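You operate a simulated robot arm through the tools that you are given. There is no shell and no other tool.

You are at the controls of a simulated two-armed robot. One attempt, no reset.

Task
Size the two warmed glides in the soak cells, the ready one first.
Fine: a glide is ready when its heat less the stub heat equals its lead; set each basket down on the sizing jig, then on a free feed end drip ring.

It is judged by the outcome, as a careful person would: the job done as asked, and still so three seconds after it is handed in. It fails if anything else is knocked over, pushed out of place, dropped, spilled or broken.

Robot
Two 7-joint arms with two-finger parallel grippers on one trunk that stands fixed in place. Base frame: the origin is at the foot of the trunk, x ahead of it, y to its left, z up. Units: cm, rad, N and s.
The left shoulder is at [7, 16.3, 137], the right one opposite. With the tool pointing down near the work surface each hand reaches from about 34 to 86 cm from the base axis, measured 20 degrees to its own side. Payload 3.43 kg a hand.
The tool frame of a hand sits at the grasp point between the pads (the TCP): z along the fingers, y along the line on which they close. The tips reach 3.4 cm beyond it. Largest opening 12.8 cm; finger width 2.4, thickness 1.2; the body of the gripper, 4.8 by 13 cm, starts 9.6 cm behind the TCP.
Orientation is that of the tool frame in the base frame, as [roll, pitch, yaw] about the fixed x, y, z axes, in that order (R = Rz(yaw) Ry(pitch) Rx(roll)). With the fingers straight down and closing along the base's y, the tool's x points along the base's -x, its y along +y and its z along -z.

Tools
- The arms move only by the tool apply_moves. It takes "left_motion", "right_motion" or both (then of equal length, played together; a hand with none holds still); each is a list of rows, each a list of 7 numbers: the shift along the base's x, y, z in cm, then the turn, a rotation vector about the base's x, y, z in degrees, then the opening in per cent of the stroke, from 0 (shut) to 100 (fully open). In form: [[dx, dy, dz, ax, ay, az, fingers], ...]. A call has 1 to 20 rows; each row is the pose to reach, as a shift and turn from the pose commanded when the call began. A row lasts 0.2 s, in which the tool goes at most 5 cm and 0.15 rad; a call with a longer step from one row to the next is refused whole, and so is a gripper value outside its range. A pose out of reach is approached as far as the arm can. The call stops where the force on the tool passes 40 N (or 10 N more than at its start, if that is more) or the arm is blocked; 0.2 s more then pass. Each finger travels about 15.3 cm/s and halts on what it meets, pressing with about 44 N; the grip force reading is that of the motor and also rises with nothing between the fingers. The clock runs only during rows and for 0.2 s after the last one: add rows that repeat a pose to give the fingers time. It gives the time, the measured TCP pose, the force on the tool (base axes), the opening and the grip force at its end, in the units of the frame above (readings bear some noise), with the torque about the TCP (base axes, N m) and any sound that the robot's microphone picked up.
- Cameras (640 x 400 px; columns grow to the right, rows downward): "scene" is now at [13.47, -4.88, 159.69]; the picture's right is [-0.55, -0.83, 0.00], its down [-0.43, 0.28, -0.86] and it looks along [0.72, -0.47, -0.51] (base axes); focal length 305 px, centre (320, 200). "left" rides on the left gripper at [7.6, 1.1, -16] in its tool frame; the picture's right is [-0.15, 0.99, 0.00], its down [-0.88, -0.13, -0.46] and it looks along [-0.45, -0.07, 0.89] (tool axes); focal length 234 px, centre (320, 200). "right" rides on the right gripper at [7.6, -1.1, -16] in its tool frame; the picture's right is [0.15, 0.99, 0.00], its down [-0.88, 0.13, -0.46] and it looks along [-0.45, 0.07, 0.89] (tool axes); focal length 234 px, centre (320, 200). There is no depth. A picture from a camera that has moved, and an enlarged one, comes with that camera's place and axes in the base frame and with its lens. The place of the scene camera against the robot may be out by one fixed shift of up to 1.8 cm in any direction.
- grab_frame(camera): a new picture of that camera. No time passes.
- move_column(by): slides the trunk up (or, below 0, down) by that many cm; the arms and the scene camera ride with it, the base frame stays. It gives what a move gives, with no picture.
- head_to(pan, tilt): turns the head with the scene camera to pan (to the left, within 1.501 rad either way) and tilt (down, from -0.506 to 1.204), counted from straight ahead of the robot. It gives what a move gives.
- enlarge(camera, box): a new picture of the part [left, top, right, bottom] of that camera's present view, enlarged. No time passes.
- finish_job(): hands the job in; it is judged then, once.

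Places have to be worked out from the pictures, the camera data and where the tool is seen. Open the grippers and draw the arms clear of the work before you hand the job in, unless the task says otherwise.

The tools are called as name(argument=value, ...) on one line, values as JSON. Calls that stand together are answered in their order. apply_moves: Moves the arms, as the interface text tells. Its arguments: {"type":"object","properties":{"left_motion":{"type":"array","items":{"type":"array","items":{"type":"number"}}},"right_motion":{"type":"array","items":{"type":"array","items":{"type":"number"}}}},"required":[]} The other tools are called the same way: move_column (by) slides the trunk up or down; head_to (pan, tilt) turns the head that bears the scene camera; grab_frame (camera) takes a picture; enlarge (camera, box) takes an enlarged picture of a part of a camera's view; finish_job () hands the job in.

At the start:

```text
time: 0.0
left_ee_pos: [59.88, -5.64, 144.31]
left_tcp_rot: [3.141, 0.001, -3.139]
left_force: [-0.2, -0.7, 0.1]
left_torque: [0.0, 0.01, 0.03]
left_width: 12.79
left_grasp_force: 0.1
right_ee_pos: [25.15, -25.94, 147.02]
right_tcp_rot: [3.139, 0.002, 3.139]
right_force: [0.1, -0.2, 0.5]
right_torque: [-0.01, 0.0, -0.01]
right_width: 12.79
right_grasp_force: 0.0
trunk travel left (down, up): [-85.0, 9.0]
head pan, tilt: [-0.583, 0.539]
```

scene: 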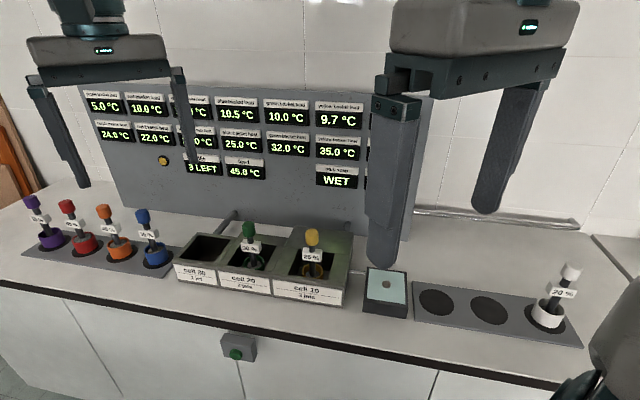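
right: 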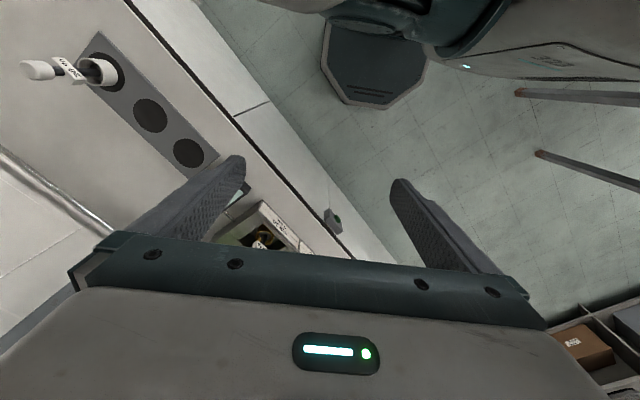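
left: 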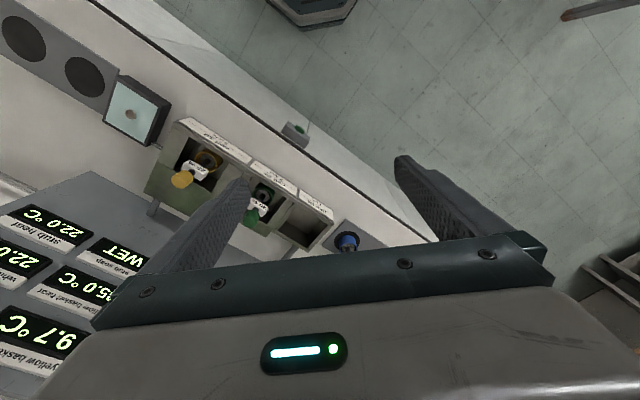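

I start by reading the panel displays and the labels closely, before moving anything.

enlarge(camera="scene", box=[70, 80, 250, 192])

enlarge(camera="scene", box=[250, 80, 430, 192])

enlarge(camera="scene", box=[170, 210, 370, 335])

enlarge(camera="left", box=[0, 180, 180, 380])

```text
3.56 times, centred on (160, 136) of scene
camera zoom: at [13.47, -4.88, 159.69], right [-0.55, -0.83, 0.0], down [-0.43, 0.28, -0.86], along [0.72, -0.47, -0.51], focal length 1084 px, centre (889, 428)
```

zoom: 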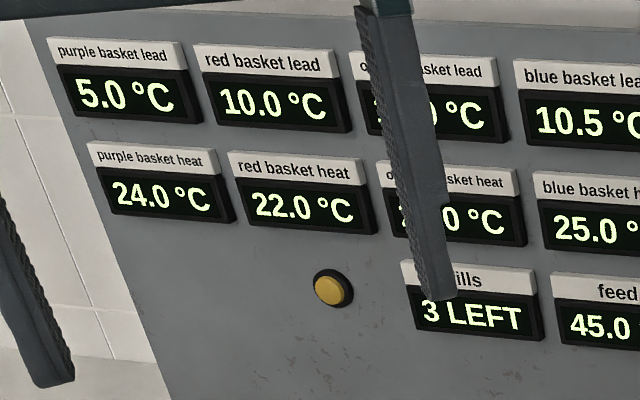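

```text
3.56 times, centred on (340, 136) of scene
camera zoom: at [13.47, -4.88, 159.69], right [-0.55, -0.83, 0.0], down [-0.43, 0.28, -0.86], along [0.72, -0.47, -0.51], focal length 1084 px, centre (249, 428)
```

zoom: 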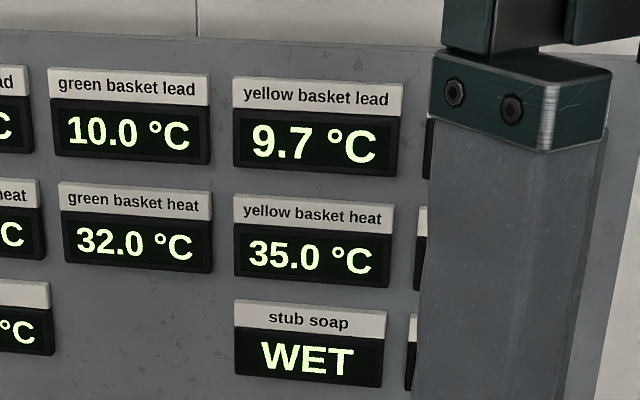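

```text
3.20 times, centred on (270, 272) of scene
camera zoom: at [13.47, -4.88, 159.69], right [-0.55, -0.83, 0.0], down [-0.43, 0.28, -0.86], along [0.72, -0.47, -0.51], focal length 975 px, centre (480, -32)
```

zoom: 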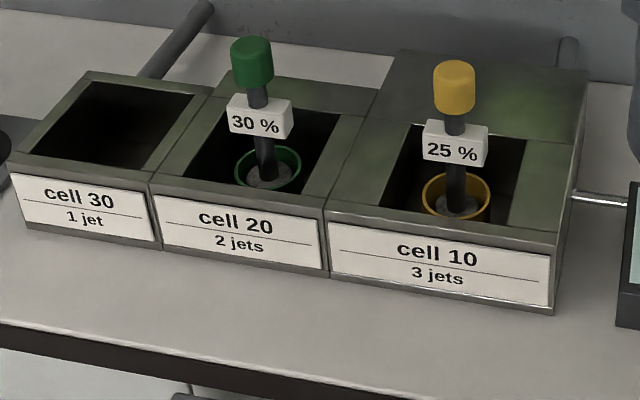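

```text
2.00 times, centred on (90, 280) of left
camera zoom: at [52.25, -4.49, 160.49], right [0.15, 0.99, 0.0], down [0.88, -0.13, 0.46], along [0.45, -0.07, -0.89], focal length 468 px, centre (780, 40)
```

zoom: 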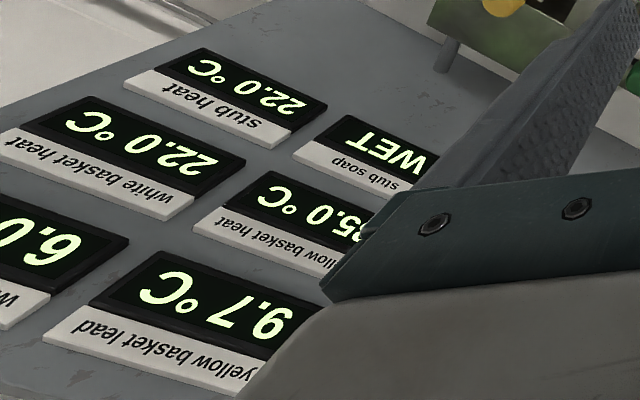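

Stub heat is 22.0; green is 32.0 − 22.0 = 10.0, equal to its lead, so green is ready, while yellow (13.0 against 9.7) is not. I turn the head to see the rest of the bench and find out which is the feed end.

head_to(pan=-0.9, tilt=0.6)

grab_frame(camera="scene")

head_to(pan=-0.1, tilt=0.6)

grab_frame(camera="scene")

```text
time: 0.8
left_ee_pos: [59.99, -5.66, 144.35]
left_tcp_rot: [-3.14, 0.001, -3.14]
left_force: [-1.1, -0.5, -0.2]
left_torque: [-0.01, 0.0, 0.02]
left_width: 12.81
left_grasp_force: 0.1
right_ee_pos: [25.25, -25.92, 147.04]
right_tcp_rot: [-3.141, 0.002, 3.14]
right_force: [0.2, 0.6, 0.1]
right_torque: [0.02, -0.01, 0.01]
right_width: 12.78
right_grasp_force: 0.1
trunk travel left (down, up): [-85.0, 9.0]
head pan, tilt: [-0.901, 0.6]
```

```text
taken
camera scene: at [11.45, -6.84, 159.14], right [-0.78, -0.62, 0.0], down [-0.35, 0.44, -0.83], along [0.51, -0.65, -0.56], focal length 305 px, centre (320, 200)
```

scene: 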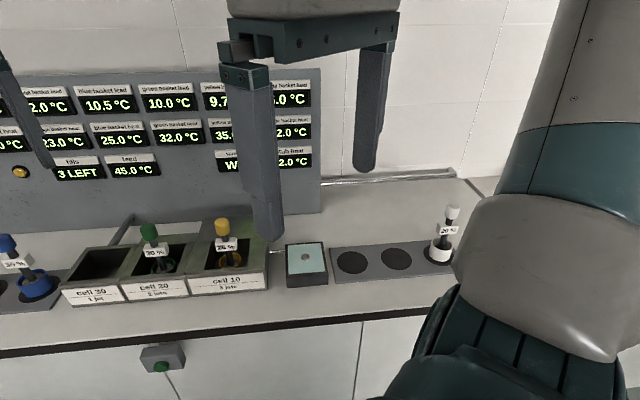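

```text
time: 1.9
left_ee_pos: [59.93, -5.63, 144.32]
left_tcp_rot: [-3.141, 0.0, -3.138]
left_force: [0.5, -0.3, 0.7]
left_torque: [0.03, 0.01, 0.03]
left_width: 12.8
left_grasp_force: 0.0
right_ee_pos: [25.06, -25.99, 147.06]
right_tcp_rot: [3.141, 0.002, 3.141]
right_force: [0.1, -0.1, -0.1]
right_torque: [-0.01, 0.0, 0.01]
right_width: 12.76
right_grasp_force: 0.2
trunk travel left (down, up): [-85.0, 9.0]
head pan, tilt: [-0.099, 0.6]
```

```text
taken
camera scene: at [14.74, -0.8, 159.14], right [-0.1, -0.99, 0.0], down [-0.56, 0.06, -0.82], along [0.82, -0.08, -0.57], focal length 305 px, centre (320, 200)
```

scene: 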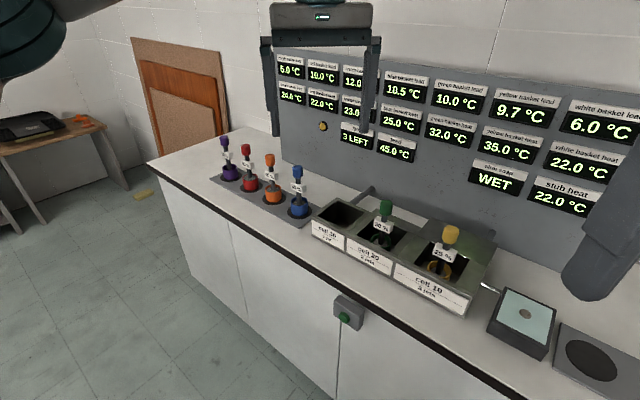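

The left strip is full (purple, red, orange, blue), and the right strip next to the jig has two free rings beside white. Rough triangulation gives the jig near [52.6, −51, 99.7] and the yellow knob near [67, −37, 112]. I draw the left arm out of the way to the left and bring the head back to the work.

apply_moves(left_motion=[[-2, 3, 0, 0, 0, 0, 100], [-4, 6, 0, 0, 0, 0, 100], [-6, 9, 0, 0, 0, 0, 100], [-8, 12, 0, 0, 0, 0, 100], [-10, 15, 0, 0, 0, 0, 100], [-12, 18, 0, 0, 0, 0, 100], [-14, 21, 0, 0, 0, 0, 100], [-16, 24, 0, 0, 0, 0, 100], [-18, 27, 0, 0, 0, 0, 100], [-20, 30, 0, 0, 0, 0, 100], [-22, 33, 0, 0, 0, 0, 100], [-23, 35, 0, 0, 0, 0, 100]])

head_to(pan=-0.583, tilt=0.56)

grab_frame(camera="scene")

```text
time: 4.5
left_ee_pos: [36.72, 29.58, 144.26]
left_tcp_rot: [-3.14, -0.001, 3.141]
left_force: [-0.6, -0.1, -0.2]
left_torque: [-0.03, 0.0, 0.03]
left_width: 12.8
left_grasp_force: 0.1
right_ee_pos: [24.88, -25.84, 146.99]
right_tcp_rot: [-3.141, 0.002, 3.139]
right_force: [-0.8, 0.8, 0.2]
right_torque: [-0.01, -0.01, -0.01]
right_width: 12.82
right_grasp_force: 0.1
trunk travel left (down, up): [-85.0, 9.0]
head pan, tilt: [-0.099, 0.6]
```

```text
time: 5.5
left_ee_pos: [36.9, 29.4, 144.24]
left_tcp_rot: [-3.14, 0.001, -3.141]
left_force: [-0.3, 0.1, -0.2]
left_torque: [-0.01, -0.01, 0.0]
left_width: 12.82
left_grasp_force: 0.0
right_ee_pos: [25.13, -26.05, 146.97]
right_tcp_rot: [3.139, 0.001, 3.142]
right_force: [-0.6, -0.1, -0.5]
right_torque: [0.0, 0.0, -0.01]
right_width: 12.78
right_grasp_force: 0.0
trunk travel left (down, up): [-85.0, 9.0]
head pan, tilt: [-0.583, 0.56]
```

```text
taken
camera scene: at [13.46, -4.85, 159.49], right [-0.55, -0.84, 0.0], down [-0.44, 0.29, -0.85], along [0.71, -0.47, -0.53], focal length 305 px, centre (320, 200)
```

scene: 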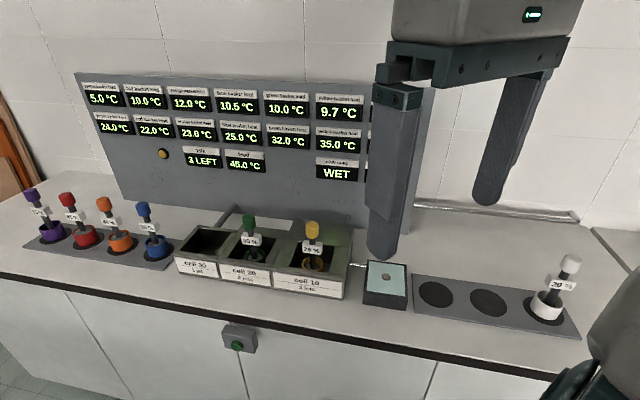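

Now I look closely at the cells, the jig and the rings to see shapes and labels.

enlarge(camera="scene", box=[170, 200, 290, 300])

enlarge(camera="scene", box=[280, 200, 420, 320])

enlarge(camera="scene", box=[400, 200, 600, 350])

enlarge(camera="scene", box=[0, 170, 200, 300])

enlarge(camera="scene", box=[80, 75, 280, 200])

enlarge(camera="scene", box=[210, 310, 270, 370])

```text
4.00 times, centred on (230, 250) of scene
camera zoom: at [13.46, -4.85, 159.49], right [-0.55, -0.84, 0.0], down [-0.44, 0.29, -0.85], along [0.71, -0.47, -0.53], focal length 1219 px, centre (680, 0)
```

zoom: 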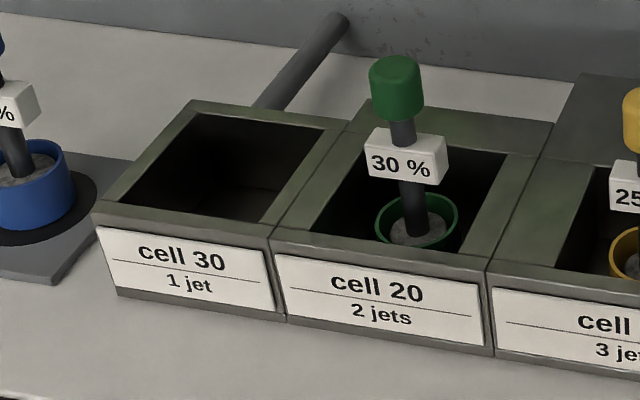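

```text
3.33 times, centred on (350, 260) of scene
camera zoom: at [13.46, -4.85, 159.49], right [-0.55, -0.84, 0.0], down [-0.44, 0.29, -0.85], along [0.71, -0.47, -0.53], focal length 1016 px, centre (220, 0)
```

zoom: 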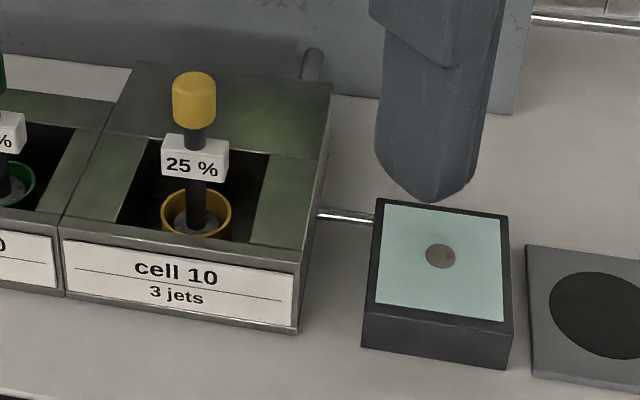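

```text
2.67 times, centred on (500, 275) of scene
camera zoom: at [13.46, -4.85, 159.49], right [-0.55, -0.84, 0.0], down [-0.44, 0.29, -0.85], along [0.71, -0.47, -0.53], focal length 813 px, centre (-160, 0)
```

zoom: 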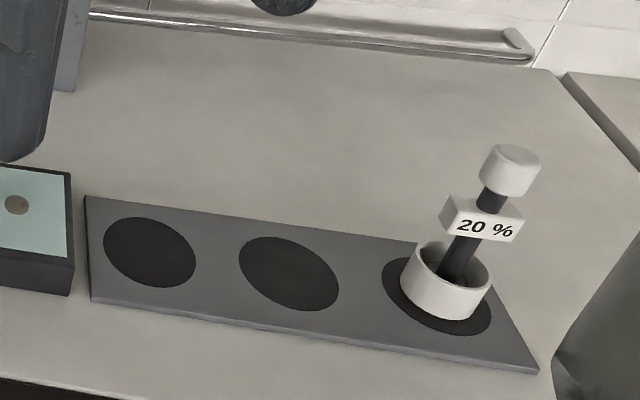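

```text
3.08 times, centred on (100, 235) of scene
camera zoom: at [13.46, -4.85, 159.49], right [-0.55, -0.84, 0.0], down [-0.44, 0.29, -0.85], along [0.71, -0.47, -0.53], focal length 938 px, centre (997, 92)
```

zoom: 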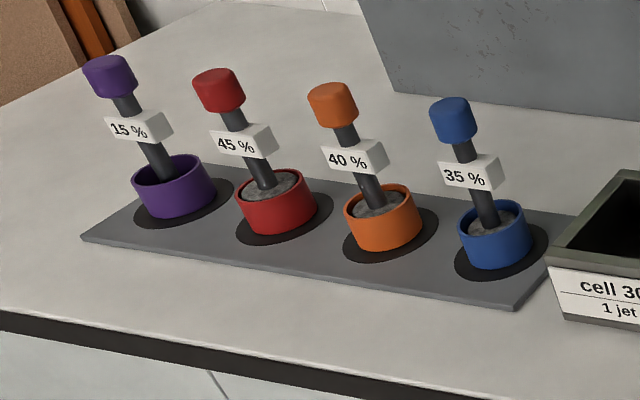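

```text
3.20 times, centred on (180, 138) of scene
camera zoom: at [13.46, -4.85, 159.49], right [-0.55, -0.84, 0.0], down [-0.44, 0.29, -0.85], along [0.71, -0.47, -0.53], focal length 975 px, centre (768, 400)
```

zoom: 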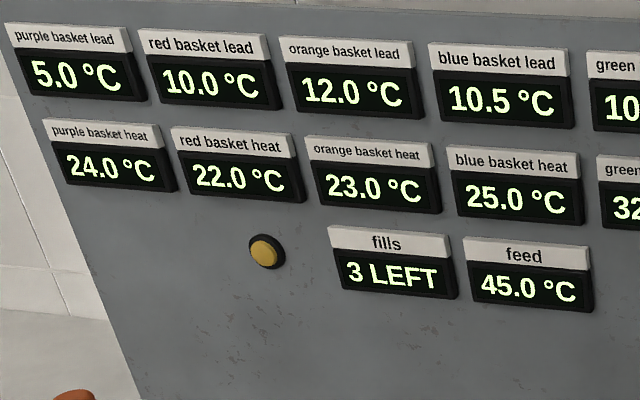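

```text
6.67 times, centred on (240, 340) of scene
camera zoom: at [13.46, -4.85, 159.49], right [-0.55, -0.84, 0.0], down [-0.44, 0.29, -0.85], along [0.71, -0.47, -0.53], focal length 2032 px, centre (853, -733)
```

zoom: 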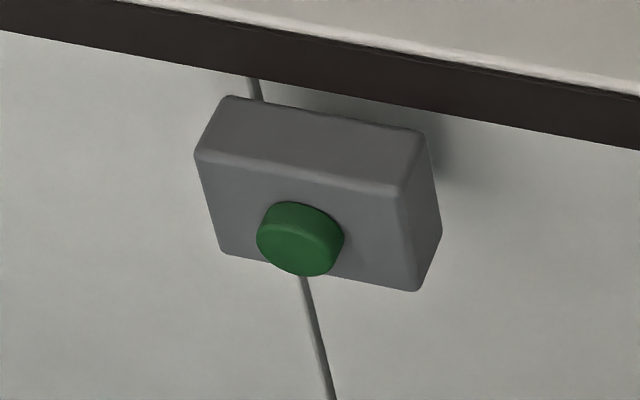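

The basket handles are knobs about 3 cm across above a tag, with the cups in the cells. I move the right hand forward at a safe height to over the cells for a wrist-camera look.

apply_moves(right_motion=[[3.5, 0, 0, 0, 0, 0, 90], [7, 0, 0, 0, 0, 0, 80], [10.5, 0, 0, 0, 0, 0, 70], [14, 0, 0, 0, 0, 0, 60], [17.5, 0, 0, 0, 0, 0, 60], [21, 0, -1, 0, 0, 0, 60], [24.5, 0, -2, 0, 0, 0, 60], [28, 0, -3, 0, 0, 0, 60], [31.5, 0, -4, 0, 0, 0, 60], [35, 0, -5, 0, 0, 0, 60], [38, 0, -6, 0, 0, 0, 60], [40, 0, -7, 0, 0, 0, 60], [40, 0, -7, 0, 0, 0, 60]])

grab_frame(camera="right")

grab_frame(camera="scene")

```text
time: 8.3
left_ee_pos: [36.8, 29.38, 144.31]
left_tcp_rot: [3.141, 0.0, -3.14]
left_force: [0.4, 0.2, -1.1]
left_torque: [-0.01, 0.0, 0.01]
left_width: 12.79
left_grasp_force: 0.1
right_ee_pos: [65.16, -26.11, 140.01]
right_tcp_rot: [3.141, 0.002, 3.141]
right_force: [0.0, -0.7, 0.0]
right_torque: [-0.03, -0.02, 0.03]
right_width: 7.69
right_grasp_force: 0.2
trunk travel left (down, up): [-85.0, 9.0]
head pan, tilt: [-0.583, 0.56]
```

```text
taken
camera right: at [57.4, -27.26, 156.12], right [-0.14, 0.99, 0.0], down [0.88, 0.13, 0.46], along [0.45, 0.07, -0.89], focal length 234 px, centre (320, 200)
```

right: 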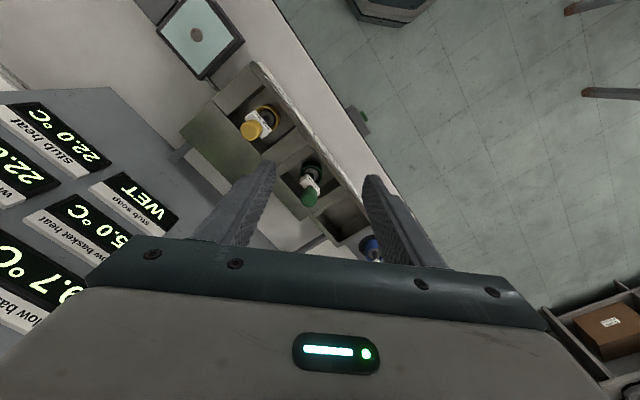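

```text
taken
camera scene: at [13.35, -4.82, 159.51], right [-0.55, -0.83, 0.0], down [-0.44, 0.29, -0.85], along [0.71, -0.47, -0.53], focal length 305 px, centre (320, 200)
```

scene: 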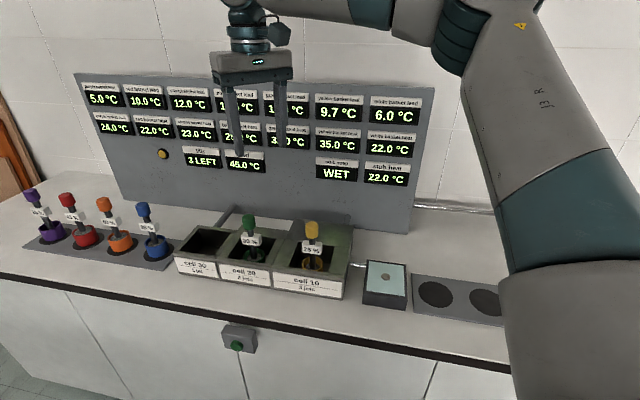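

The wrist camera sees both baskets and the jig; I zoom in to measure the knobs, cups and the jig.

enlarge(camera="right", box=[220, 90, 380, 250])

enlarge(camera="right", box=[140, 0, 260, 80])

enlarge(camera="scene", box=[170, 200, 310, 300])

```text
2.50 times, centred on (300, 170) of right
camera zoom: at [57.4, -27.26, 156.12], right [-0.14, 0.99, 0.0], down [0.88, 0.13, 0.46], along [0.45, 0.07, -0.89], focal length 585 px, centre (370, 275)
```

zoom: 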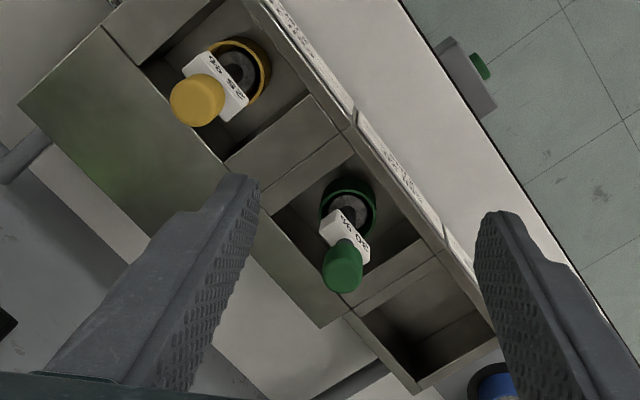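

```text
5.00 times, centred on (200, 40) of right
camera zoom: at [57.4, -27.26, 156.12], right [-0.14, 0.99, 0.0], down [0.88, 0.13, 0.46], along [0.45, 0.07, -0.89], focal length 1171 px, centre (920, 1000)
```

zoom: 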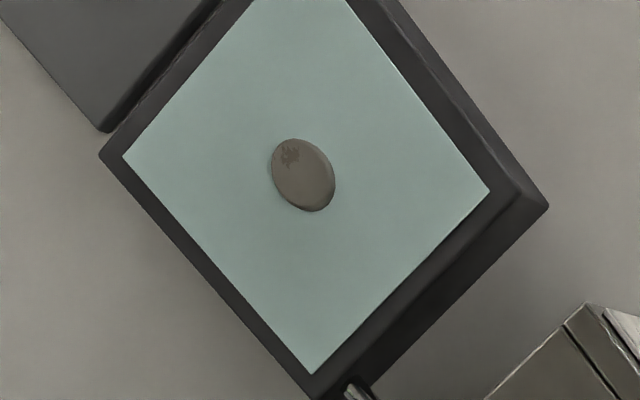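

```text
4.00 times, centred on (240, 250) of scene
camera zoom: at [13.35, -4.82, 159.51], right [-0.55, -0.83, 0.0], down [-0.44, 0.29, -0.85], along [0.71, -0.47, -0.53], focal length 1219 px, centre (640, 0)
```

zoom: 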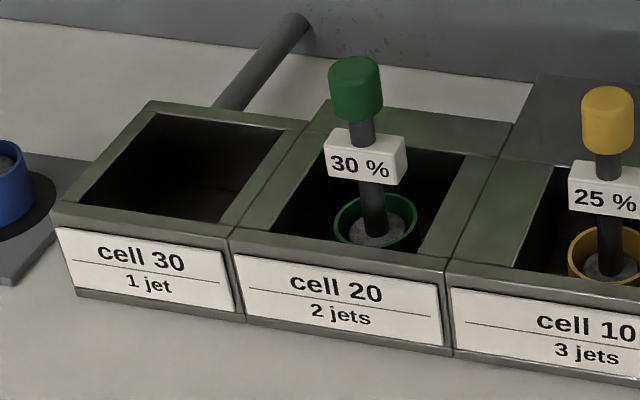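

Combining wrist-camera views puts the yellow knob near [67.6, −39.0, 110.5] and the green knob near [80.2, −26.3, 110.5], with the bench running at 45°. I yaw the hand +45° so the fingers close front-to-back across the tag's thin side, and hover above green.

apply_moves(right_motion=[[2, 0, -1, 0, 0, 6, 60], [4, 0, -2, 0, 0, 12, 60], [6, 0, -4, 0, 0, 18, 60], [8, 0, -6, 0, 0, 24, 60], [10, 0, -8, 0, 0, 30, 60], [12, 0, -10, 0, 0, 36, 60], [14, 0, -11, 0, 0, 42, 60], [15, -0.2, -12, 0, 0, 45, 60], [15, -0.2, -12, 0, 0, 45, 60], [15, -0.2, -12, 0, 0, 45, 60]])

grab_frame(camera="right")

grab_frame(camera="scene")

```text
time: 10.5
left_ee_pos: [36.88, 29.37, 144.23]
left_tcp_rot: [3.141, 0.0, -3.139]
left_force: [0.2, -0.5, 0.1]
left_torque: [0.03, -0.01, -0.04]
left_width: 12.79
left_grasp_force: 0.0
right_ee_pos: [65.01, -20.08, 126.87]
right_tcp_rot: [-3.14, 0.002, -2.362]
right_force: [-0.4, 0.3, -0.3]
right_torque: [-0.01, -0.03, 0.02]
right_width: 7.71
right_grasp_force: 0.0
right hand out of reach, approached as far as the arm can: row 2, 3, 4, 5, 6, 7, 8, 9, 10
trunk travel left (down, up): [-85.0, 9.0]
head pan, tilt: [-0.583, 0.56]
```

```text
taken
camera right: at [60.18, -26.4, 142.96], right [-0.8, 0.6, 0.0], down [0.53, 0.71, 0.46], along [0.28, 0.36, -0.89], focal length 234 px, centre (320, 200)
```

right: 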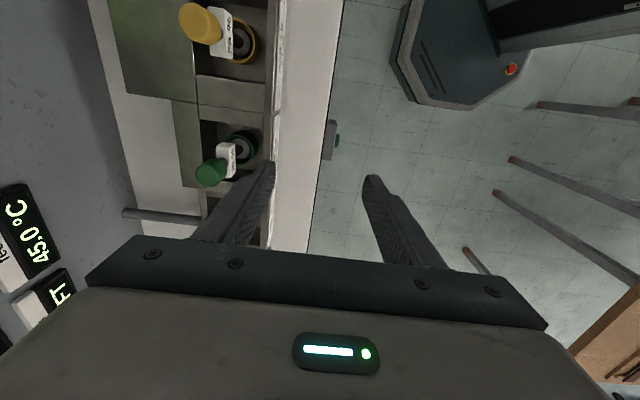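

```text
taken
camera scene: at [13.46, -4.81, 159.5], right [-0.55, -0.83, 0.0], down [-0.44, 0.29, -0.85], along [0.71, -0.47, -0.53], focal length 305 px, centre (320, 200)
```

scene: 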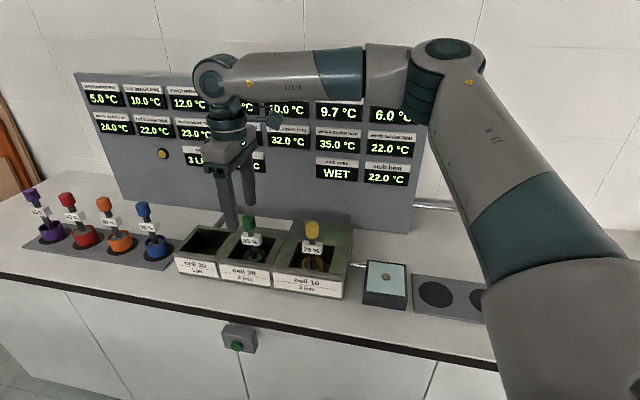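

The hand kept its orientation but stopped at [65, −20, 127], short of the target. I send one zero-shift row to learn whether the commanded pose is still the unreached target.

apply_moves(right_motion=[[0, 0, 0, 0, 0, 0, 60]])

```text
time: 10.9
left_ee_pos: [36.81, 29.41, 144.3]
left_tcp_rot: [-3.141, -0.001, -3.139]
left_force: [0.0, -0.1, 0.1]
left_torque: [0.01, -0.01, -0.04]
left_width: 12.79
left_grasp_force: 0.1
right_ee_pos: [64.87, -20.13, 126.97]
right_tcp_rot: [-3.139, 0.001, -2.361]
right_force: [-1.1, -0.3, -0.7]
right_torque: [0.01, -0.02, 0.01]
right_width: 7.67
right_grasp_force: 0.1
trunk travel left (down, up): [-85.0, 9.0]
head pan, tilt: [-0.583, 0.56]
```

That row was accepted, so commands now count from the actual pose. I turn back to the original yaw here, then extend forward to test the reach.

apply_moves(right_motion=[[0, 0, 0, 0, 0, -7.5, 60], [0, 0, 0, 0, 0, -15, 60], [0, 0, 0, 0, 0, -22.5, 60], [0, 0, 0, 0, 0, -30, 60], [0, 0, 0, 0, 0, -37.5, 60], [0, 0, 0, 0, 0, -45, 60], [2, -1, 0, 0, 0, -45, 60], [4, -2, 0, 0, 0, -45, 60], [6, -3, 0, 0, 0, -45, 60], [8, -4, 0, 0, 0, -45, 60], [10, -5, 0, 0, 0, -45, 60], [12, -6, 0, 0, 0, -45, 60], [14, -6.2, 0, 0, 0, -45, 60], [15, -6.2, 0, 0, 0, -45, 60], [15, -6.2, 0, 0, 0, -45, 60]])

grab_frame(camera="scene")

```text
time: 14.1
left_ee_pos: [36.84, 29.4, 144.21]
left_tcp_rot: [-3.14, 0.0, 3.142]
left_force: [-1.0, 0.6, 0.4]
left_torque: [0.02, 0.0, 0.0]
left_width: 12.81
left_grasp_force: 0.0
right_ee_pos: [72.08, -29.7, 127.31]
right_tcp_rot: [3.141, 0.004, 3.141]
right_force: [0.3, -0.2, -0.2]
right_torque: [-0.01, 0.02, 0.0]
right_width: 7.69
right_grasp_force: 0.1
right hand out of reach, approached as far as the arm can: row 7, 8, 9, 10, 11, 12, 13, 14, 15
trunk travel left (down, up): [-85.0, 9.0]
head pan, tilt: [-0.583, 0.56]
```

```text
taken
camera scene: at [13.43, -4.82, 159.5], right [-0.55, -0.83, 0.0], down [-0.44, 0.29, -0.85], along [0.71, -0.47, -0.53], focal length 305 px, centre (320, 200)
```

scene: 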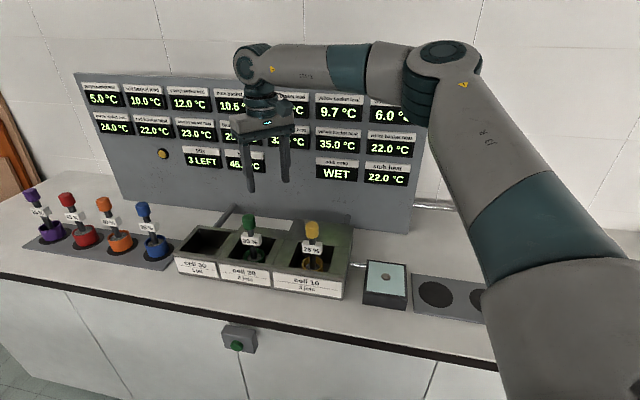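

Yaw 0 reaches farther, to [72, −29.7, 127.3], but still not over green. Raising the trunk 9 cm and tilting the fingers outward a little should give the missing reach; displays are unchanged.

move_column(by=9)

apply_moves(right_motion=[[0, 0, -1, 0, -3, 0, 60], [0, 0, -2, 0, -6, 0, 60], [0, 0, -3, 0, -9, 0, 60], [0, 0, -4, 0, -12, 0, 60], [0, 0, -5, 0, -15, 0, 60], [2, 0.5, -6, 0, -15, 0, 60], [4, 1.5, -7, 0, -15, 0, 60], [6, 2.5, -8, 0, -15, 0, 60], [7, 3, -9, 0, -15, 0, 60], [7, 3, -9, 0, -15, 0, 60]])

grab_frame(camera="scene")

grab_frame(camera="right")

```text
time: 15.3
left_ee_pos: [36.88, 29.45, 153.31]
left_tcp_rot: [-3.141, 0.0, -3.141]
left_force: [0.9, -0.5, -0.4]
left_torque: [-0.02, 0.0, 0.01]
left_width: 12.82
left_grasp_force: 0.1
right_ee_pos: [72.14, -29.67, 136.44]
right_tcp_rot: [3.141, 0.003, 3.14]
right_force: [-0.5, 0.2, -0.8]
right_torque: [-0.01, -0.03, 0.02]
right_width: 7.69
right_grasp_force: 0.2
trunk travel left (down, up): [-94.0, 0.0]
head pan, tilt: [-0.583, 0.56]
```

```text
time: 17.5
left_ee_pos: [36.94, 29.48, 153.31]
left_tcp_rot: [-3.139, 0.001, -3.14]
left_force: [0.2, -0.7, 0.5]
left_torque: [-0.06, -0.01, -0.04]
left_width: 12.79
left_grasp_force: 0.1
right_ee_pos: [76.39, -28.41, 128.36]
right_tcp_rot: [3.138, 0.265, 3.141]
right_force: [0.1, 1.0, 0.1]
right_torque: [-0.01, -0.01, -0.01]
right_width: 7.7
right_grasp_force: 0.1
right hand out of reach, approached as far as the arm can: row 8, 9, 10
trunk travel left (down, up): [-94.0, 0.0]
head pan, tilt: [-0.583, 0.56]
```

```text
taken
camera scene: at [13.54, -4.74, 168.49], right [-0.55, -0.83, 0.0], down [-0.44, 0.29, -0.85], along [0.71, -0.47, -0.53], focal length 305 px, centre (320, 200)
```

scene: 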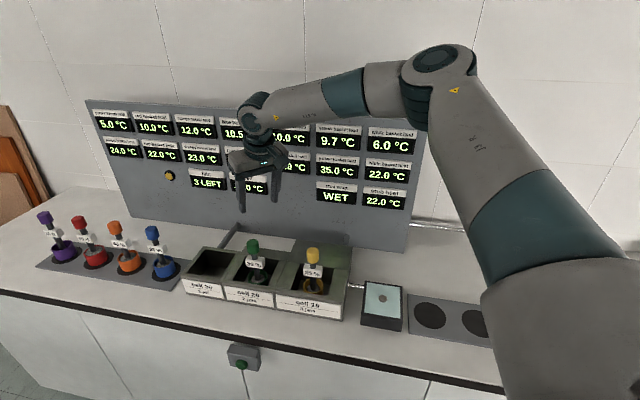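

```text
taken
camera right: at [64.9, -29.5, 142.01], right [-0.14, 0.99, -0.04], down [0.73, 0.13, 0.67], along [0.67, 0.07, -0.74], focal length 234 px, centre (320, 200)
```

right: 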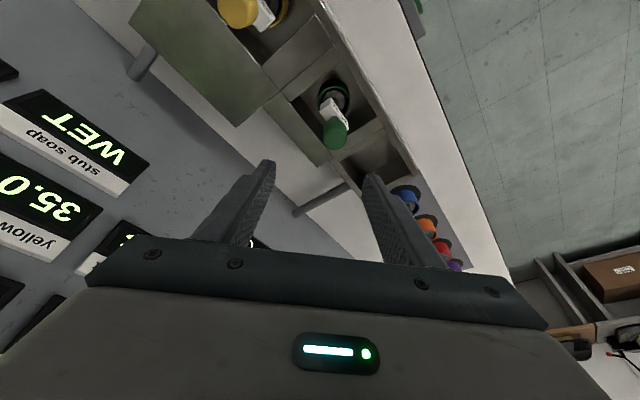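

With the tilt the hand gets to [76.4, −28.4, 128.4]; lower down it should reach further. I go down to z = 120 over the green knob (fingertips still about 4 cm above it).

apply_moves(right_motion=[[0, 0.3, -1.5, 0, 0, 0, 60], [0, 0.6, -3, 0, 0, 0, 60], [0.5, 1, -4.5, 0, 0, 0, 60], [1.2, 1.5, -6, 0, 0, 0, 60], [2, 2, -7.5, 0, 0, 0, 60], [2.8, 2, -8.4, 0, 0, 0, 60], [3.6, 2, -8.4, 0, 0, 0, 60], [3.6, 2, -8.4, 0, 0, 0, 60]])

grab_frame(camera="right")

enlarge(camera="scene", box=[190, 160, 350, 300])

```text
time: 19.3
left_ee_pos: [36.88, 29.22, 153.18]
left_tcp_rot: [-3.14, 0.0, -3.14]
left_force: [-0.4, -0.4, -0.3]
left_torque: [0.0, 0.02, 0.0]
left_width: 12.79
left_grasp_force: 0.1
right_ee_pos: [74.53, -28.98, 122.92]
right_tcp_rot: [3.138, 0.265, 3.14]
right_force: [0.4, -0.2, -0.2]
right_torque: [0.02, 0.03, 0.0]
right_width: 7.68
right_grasp_force: 0.0
right hand out of reach, approached as far as the arm can: row 1, 2, 3, 4, 5, 6, 7, 8
trunk travel left (down, up): [-94.0, 0.0]
head pan, tilt: [-0.583, 0.56]
```

```text
taken
camera right: at [63.0, -30.19, 136.37], right [-0.14, 0.99, -0.04], down [0.73, 0.13, 0.67], along [0.67, 0.07, -0.74], focal length 234 px, centre (320, 200)
```

right: 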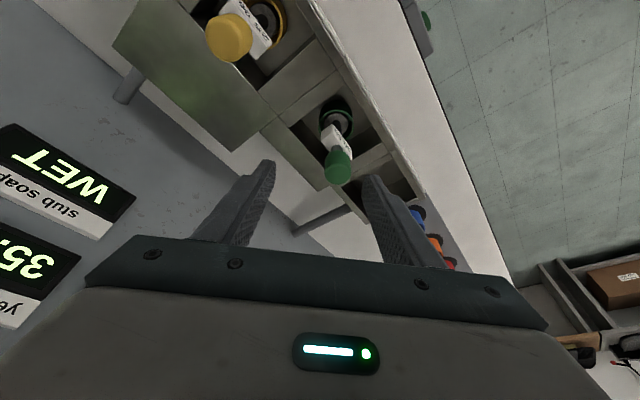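

```text
2.86 times, centred on (270, 230) of scene
camera zoom: at [13.43, -4.81, 168.5], right [-0.55, -0.83, 0.0], down [-0.44, 0.29, -0.85], along [0.71, -0.47, -0.53], focal length 871 px, centre (463, 114)
```

zoom: 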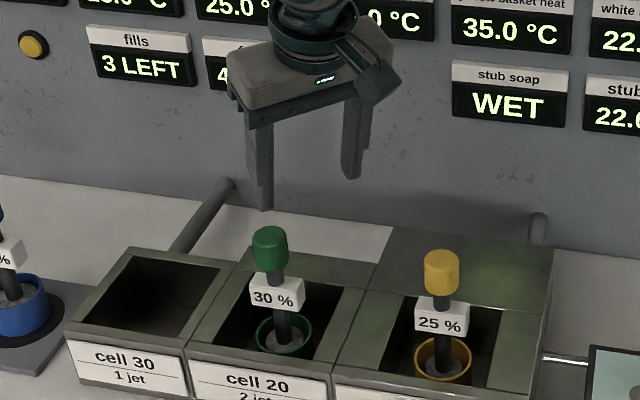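

Going lower slid the hand inward to [74.5, −29, 122.9], so a wrist joint limit rather than arm length seems to be what binds, and more yaw made it worse. I rise a little and test yaw −30° for reach.

apply_moves(right_motion=[[0, 0, 1, 0, 0, -5, 60], [0, 0, 2, 0, 0, -10, 60], [0, 0, 3, 0, 0, -15, 60], [0, 0, 4, 0, 0, -20, 60], [0, 0, 4, 0, 0, -25, 60], [0, 0, 4, 0, 0, -30, 60], [2, 0.8, 3, 0, 0, -30, 60], [4, 1.6, 2, 0, 0, -30, 60], [5.5, 2.6, 1, 0, 0, -30, 60], [5.5, 2.6, 0, 0, 0, -30, 60], [5.5, 2.6, 0, 0, 0, -30, 60]])

grab_frame(camera="scene")

```text
time: 21.7
left_ee_pos: [36.68, 29.46, 153.28]
left_tcp_rot: [3.141, -0.001, -3.139]
left_force: [-0.1, -0.5, -0.2]
left_torque: [0.01, -0.01, 0.01]
left_width: 12.83
left_grasp_force: 0.0
right_ee_pos: [73.83, -30.42, 125.25]
right_tcp_rot: [3.139, 0.265, 2.615]
right_force: [0.0, -0.1, 0.0]
right_torque: [0.0, -0.02, 0.01]
right_width: 7.67
right_grasp_force: 0.1
right hand out of reach, approached as far as the arm can: row 6, 7, 8, 9, 10, 11
trunk travel left (down, up): [-94.0, 0.0]
head pan, tilt: [-0.583, 0.56]
```

```text
taken
camera scene: at [13.44, -4.83, 168.5], right [-0.55, -0.83, 0.0], down [-0.44, 0.29, -0.85], along [0.71, -0.47, -0.53], focal length 305 px, centre (320, 200)
```

scene: 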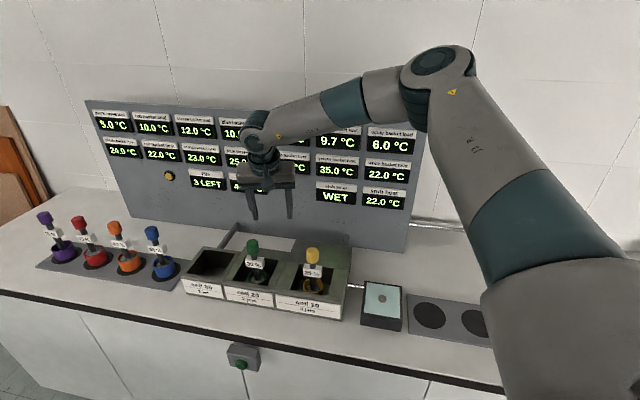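

Both yaw directions bind, and the shortfall always points inward (left) and out, so the elbow seems to be stuck out to the side. I restore the yaw, swing the hand to the right and stretch out there, to then sweep back left with a straighter arm.

apply_moves(right_motion=[[0, -1, 0.5, 0, 0, 4, 60], [0, -2, 1, 0, 0, 8, 60], [0, -4, 1.5, 0, 0, 12, 60], [0, -6, 2, 0, 0, 16, 60], [0, -8, 3, 0, 0, 20, 60], [0.5, -10, 3, 0, 0, 20, 60], [1, -12, 3, 0, 0, 20, 60], [1.5, -12, 3, 0, 0, 20, 60], [2, -12, 3, 0, 0, 20, 60], [3, -12, 3, 0, 0, 20, 60], [3, -12, 3, 0, 0, 20, 60]])

grab_frame(camera="scene")

```text
time: 24.1
left_ee_pos: [36.84, 29.32, 153.32]
left_tcp_rot: [-3.14, 0.001, -3.14]
left_force: [-0.4, -0.5, 0.4]
left_torque: [-0.02, -0.03, 0.01]
left_width: 12.8
left_grasp_force: 0.1
right_ee_pos: [76.78, -42.38, 128.26]
right_tcp_rot: [3.138, 0.263, 2.965]
right_force: [0.5, -0.3, -0.1]
right_torque: [-0.03, 0.0, 0.01]
right_width: 7.68
right_grasp_force: 0.1
trunk travel left (down, up): [-94.0, 0.0]
head pan, tilt: [-0.583, 0.56]
```

```text
taken
camera scene: at [13.42, -4.85, 168.5], right [-0.55, -0.83, 0.0], down [-0.44, 0.29, -0.85], along [0.71, -0.47, -0.53], focal length 305 px, centre (320, 200)
```

scene: 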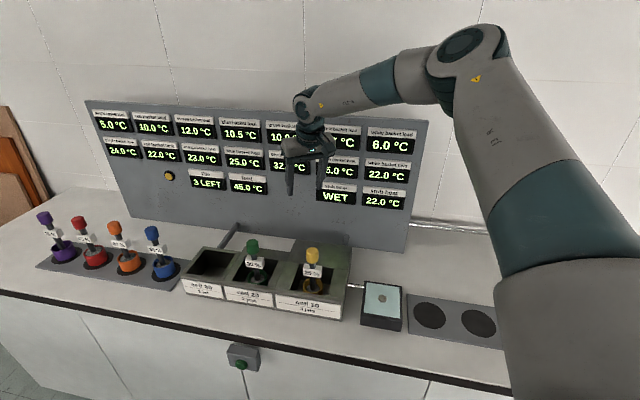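

This direction reaches fine: [76.8, −42.4, 128.3]. I stretch out slightly more here and then sweep left along an arc toward above green.

apply_moves(right_motion=[[1.2, -0.5, 0, 0, 0, 0, 60], [2.5, -0.8, 0, 0, 0, 0, 60], [3.2, 0.5, 0, 0, 0, 0, 60], [3.8, 2, 0, 0, 0, 0, 60], [4.4, 4, 0, 0, 0, 0, 60], [5, 6, 0, 0, 0, 0, 60], [5.4, 8, 0, 0, 0, 0, 60], [5.7, 10, 0, 0, 0, 0, 60], [5.5, 12, 0, 0, 0, 0, 60], [5, 14, 0, 0, 0, 0, 60], [4, 15.5, 0, 0, 0, 0, 60], [3.3, 16, 0, 0, 0, 0, 60]])

grab_frame(camera="scene")

```text
time: 26.7
left_ee_pos: [36.73, 29.44, 153.28]
left_tcp_rot: [3.14, -0.001, -3.14]
left_force: [0.2, -0.3, 0.2]
left_torque: [0.01, -0.01, -0.02]
left_width: 12.83
left_grasp_force: 0.0
right_ee_pos: [76.5, -29.36, 129.7]
right_tcp_rot: [3.138, 0.266, 2.966]
right_force: [-0.1, 0.1, -0.4]
right_torque: [-0.02, -0.02, 0.02]
right_width: 7.67
right_grasp_force: 0.0
right hand out of reach, approached as far as the arm can: row 5, 6, 7, 8, 9, 10, 11, 12
trunk travel left (down, up): [-94.0, 0.0]
head pan, tilt: [-0.583, 0.56]
```

```text
taken
camera scene: at [13.43, -4.82, 168.5], right [-0.55, -0.83, 0.0], down [-0.44, 0.29, -0.85], along [0.71, -0.47, -0.53], focal length 305 px, centre (320, 200)
```

scene: 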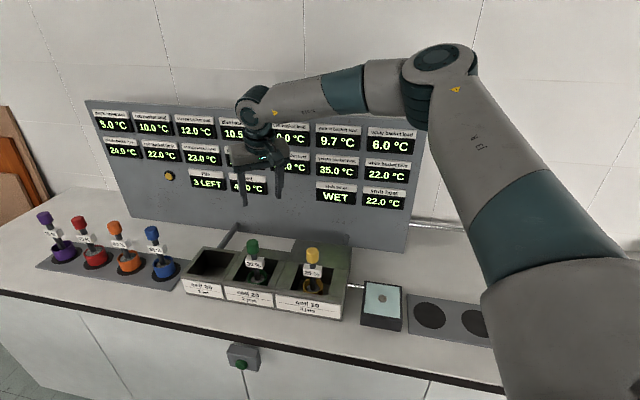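

The elbow sits at the same place in every limited pose, so the reachable set is widest when the wrist is about level with that elbow: a hand held high relative to the shoulder, with the trunk lowered to do the vertical motion. I raise the hand to z≈140 with more outward tilt (27°) to test the spot above green.

apply_moves(right_motion=[[0, 0, 2, 0, -1.5, 2.5, 60], [0, 0, 4, 0, -3, 5, 60], [0, 0, 6, 0, -4.5, 7.5, 60], [0, 0, 8, 0, -6, 10, 60], [0, 0, 10, 0, -7.5, 12.5, 60], [1, 1, 10, 0, -9, 15, 60], [2, 2, 10, 0, -10.5, 17.5, 60], [3, 2.6, 10, 0, -12, 20, 60], [3.5, 3, 10, 0, -12, 20, 60], [3.5, 3, 10, 0, -12, 20, 60]])

grab_frame(camera="scene")

grab_frame(camera="right")

```text
time: 28.9
left_ee_pos: [37.08, 29.43, 153.22]
left_tcp_rot: [3.141, -0.002, -3.139]
left_force: [-0.6, 0.6, 0.4]
left_torque: [0.02, -0.02, -0.01]
left_width: 12.8
left_grasp_force: 0.1
right_ee_pos: [79.99, -26.58, 139.42]
right_tcp_rot: [3.139, 0.472, -2.971]
right_force: [-0.1, -0.1, 0.2]
right_torque: [0.01, 0.02, 0.0]
right_width: 7.68
right_grasp_force: 0.1
trunk travel left (down, up): [-94.0, 0.0]
head pan, tilt: [-0.583, 0.56]
```

```text
taken
camera scene: at [13.49, -4.82, 168.49], right [-0.55, -0.83, 0.0], down [-0.44, 0.29, -0.85], along [0.71, -0.47, -0.53], focal length 305 px, centre (320, 200)
```

scene: 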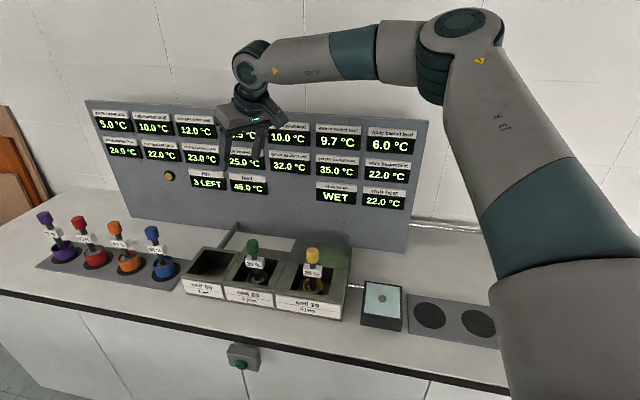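

```text
taken
camera right: at [66.21, -30.22, 150.28], right [-0.3, 0.95, -0.06], down [0.55, 0.23, 0.81], along [0.78, 0.21, -0.59], focal length 234 px, centre (320, 200)
```

right: 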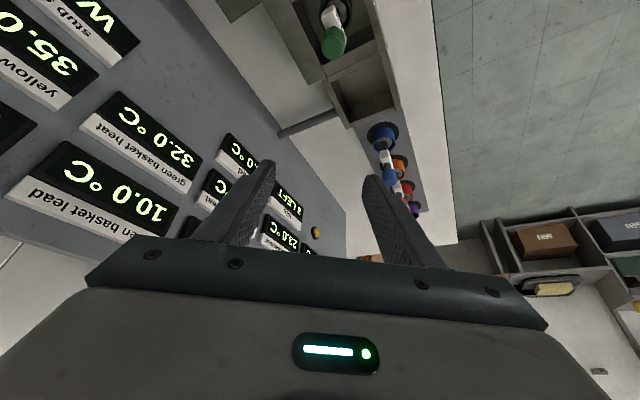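

That worked: [80.0, −26.6, 139.4] with 27° tilt and yaw +10° is reachable. I try to reduce the tilt to about 15° at the same spot, slightly higher, since less tilt makes a cleaner grip.

apply_moves(right_motion=[[0, 0, 1, -0.5, 3, 0, 60], [0, 0, 2, -1, 6, 0, 60], [0, 0, 3, -1.5, 9, 0, 60], [0, 0, 4, -2.1, 11.8, 0, 60], [0, 0, 4, -2.1, 11.8, 0, 60]])

```text
time: 30.1
left_ee_pos: [36.86, 29.42, 153.2]
left_tcp_rot: [3.14, 0.0, -3.14]
left_force: [0.4, 1.3, 0.2]
left_torque: [-0.03, 0.0, -0.02]
left_width: 12.79
left_grasp_force: 0.0
right_ee_pos: [77.34, -27.99, 142.84]
right_tcp_rot: [3.138, 0.265, -2.967]
right_force: [0.0, 0.5, 0.2]
right_torque: [-0.01, 0.02, 0.03]
right_width: 7.7
right_grasp_force: 0.1
right hand out of reach, approached as far as the arm can: row 2, 3, 4, 5
trunk travel left (down, up): [-94.0, 0.0]
head pan, tilt: [-0.583, 0.56]
```

Tilt 15° isn't reachable there, so I go to about 26° tilt with yaw +25°, which also turns the fingers to clear the tag's corners.

apply_moves(right_motion=[[0, 0, -0.3, 0.6, -2, 3, 60], [0, 0, -0.6, 1.3, -4.2, 6, 60], [0, 0, -0.9, 2, -6.3, 9, 60], [0.7, 0.4, -1.2, 2.6, -8.4, 12, 60], [1.4, 0.8, -1.5, 3.3, -10.5, 14.95, 60], [2.2, 1.2, -1.84, 3.3, -10.5, 14.95, 60], [2.66, 1.59, -1.84, 3.3, -10.5, 14.95, 60], [2.66, 1.59, -1.84, 3.3, -10.5, 14.95, 60]])

grab_frame(camera="right")

```text
time: 31.9
left_ee_pos: [36.84, 29.35, 153.4]
left_tcp_rot: [-3.141, 0.0, -3.14]
left_force: [-1.0, 0.5, 0.5]
left_torque: [0.01, -0.03, -0.02]
left_width: 12.8
left_grasp_force: 0.2
right_ee_pos: [79.68, -26.33, 141.26]
right_tcp_rot: [3.137, 0.455, -2.708]
right_force: [0.4, 0.0, -0.1]
right_torque: [-0.01, 0.0, 0.01]
right_width: 7.68
right_grasp_force: 0.2
trunk travel left (down, up): [-94.0, 0.0]
head pan, tilt: [-0.583, 0.56]
```

```text
taken
camera right: at [67.71, -33.34, 152.25], right [-0.54, 0.84, -0.06], down [0.48, 0.37, 0.8], along [0.69, 0.4, -0.6], focal length 234 px, centre (320, 200)
```

right: 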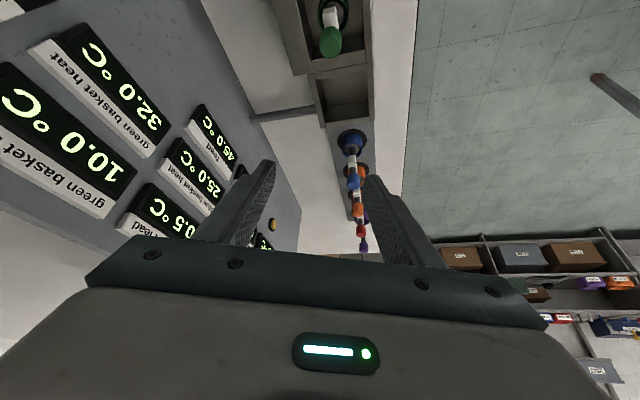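

Reached without complaint at [79.7, −26.3, 141.3]. Now I lower the trunk 19 cm, which brings the fingertips to about 4–5 cm above the green knob, and check alignment.

move_column(by=-19)

grab_frame(camera="right")

grab_frame(camera="scene")

```text
time: 34.0
left_ee_pos: [36.72, 29.48, 134.27]
left_tcp_rot: [3.141, 0.001, -3.139]
left_force: [0.7, -0.4, -0.9]
left_torque: [0.0, -0.02, 0.01]
left_width: 12.81
left_grasp_force: 0.2
right_ee_pos: [79.88, -26.3, 122.13]
right_tcp_rot: [3.138, 0.457, -2.707]
right_force: [-0.7, 0.1, 0.6]
right_torque: [0.0, -0.03, -0.01]
right_width: 7.68
right_grasp_force: 0.0
trunk travel left (down, up): [-75.0, 19.0]
head pan, tilt: [-0.583, 0.56]
```

```text
taken
camera right: at [67.71, -33.3, 133.26], right [-0.54, 0.84, -0.06], down [0.48, 0.37, 0.8], along [0.69, 0.4, -0.6], focal length 234 px, centre (320, 200)
```

right: 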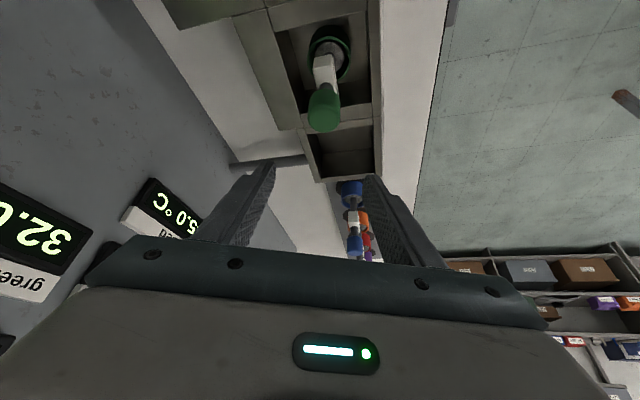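

```text
taken
camera scene: at [13.41, -4.83, 149.51], right [-0.55, -0.83, 0.0], down [-0.44, 0.29, -0.85], along [0.71, -0.47, -0.53], focal length 305 px, centre (320, 200)
```

scene: 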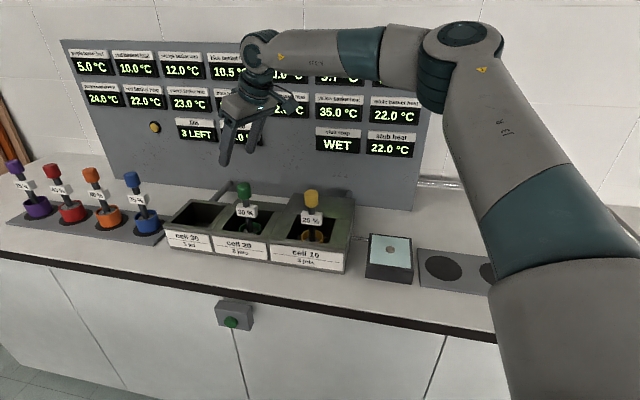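

I zoom in on the knob from this close view to fix its centre and height.

enlarge(camera="right", box=[270, 0, 390, 150])

enlarge(camera="scene", box=[190, 120, 350, 260])

```text
2.67 times, centred on (330, 75) of right
camera zoom: at [67.71, -33.3, 133.26], right [-0.54, 0.84, -0.06], down [0.48, 0.37, 0.8], along [0.69, 0.4, -0.6], focal length 624 px, centre (293, 533)
```

zoom: 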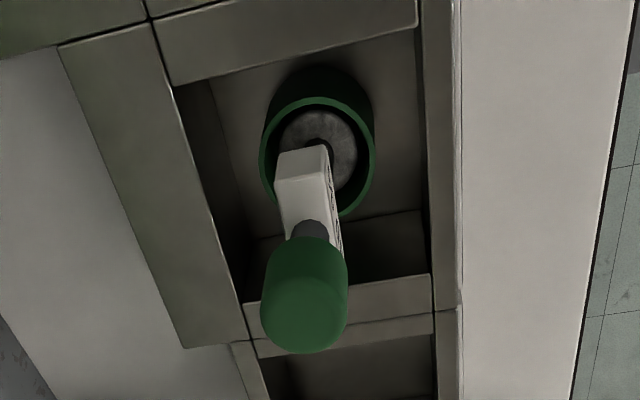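

```text
2.86 times, centred on (270, 190) of scene
camera zoom: at [13.41, -4.83, 149.51], right [-0.55, -0.83, 0.0], down [-0.44, 0.29, -0.85], along [0.71, -0.47, -0.53], focal length 871 px, centre (463, 229)
```

zoom: 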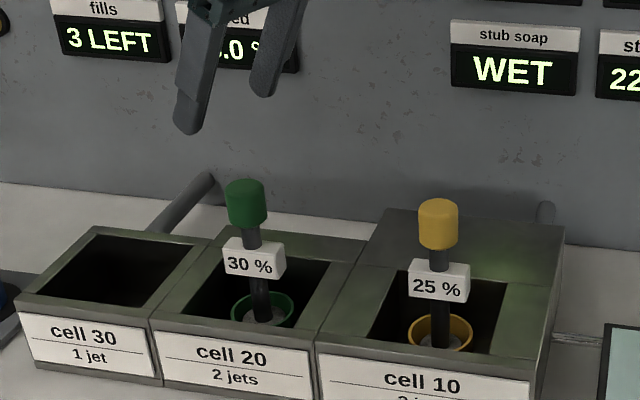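

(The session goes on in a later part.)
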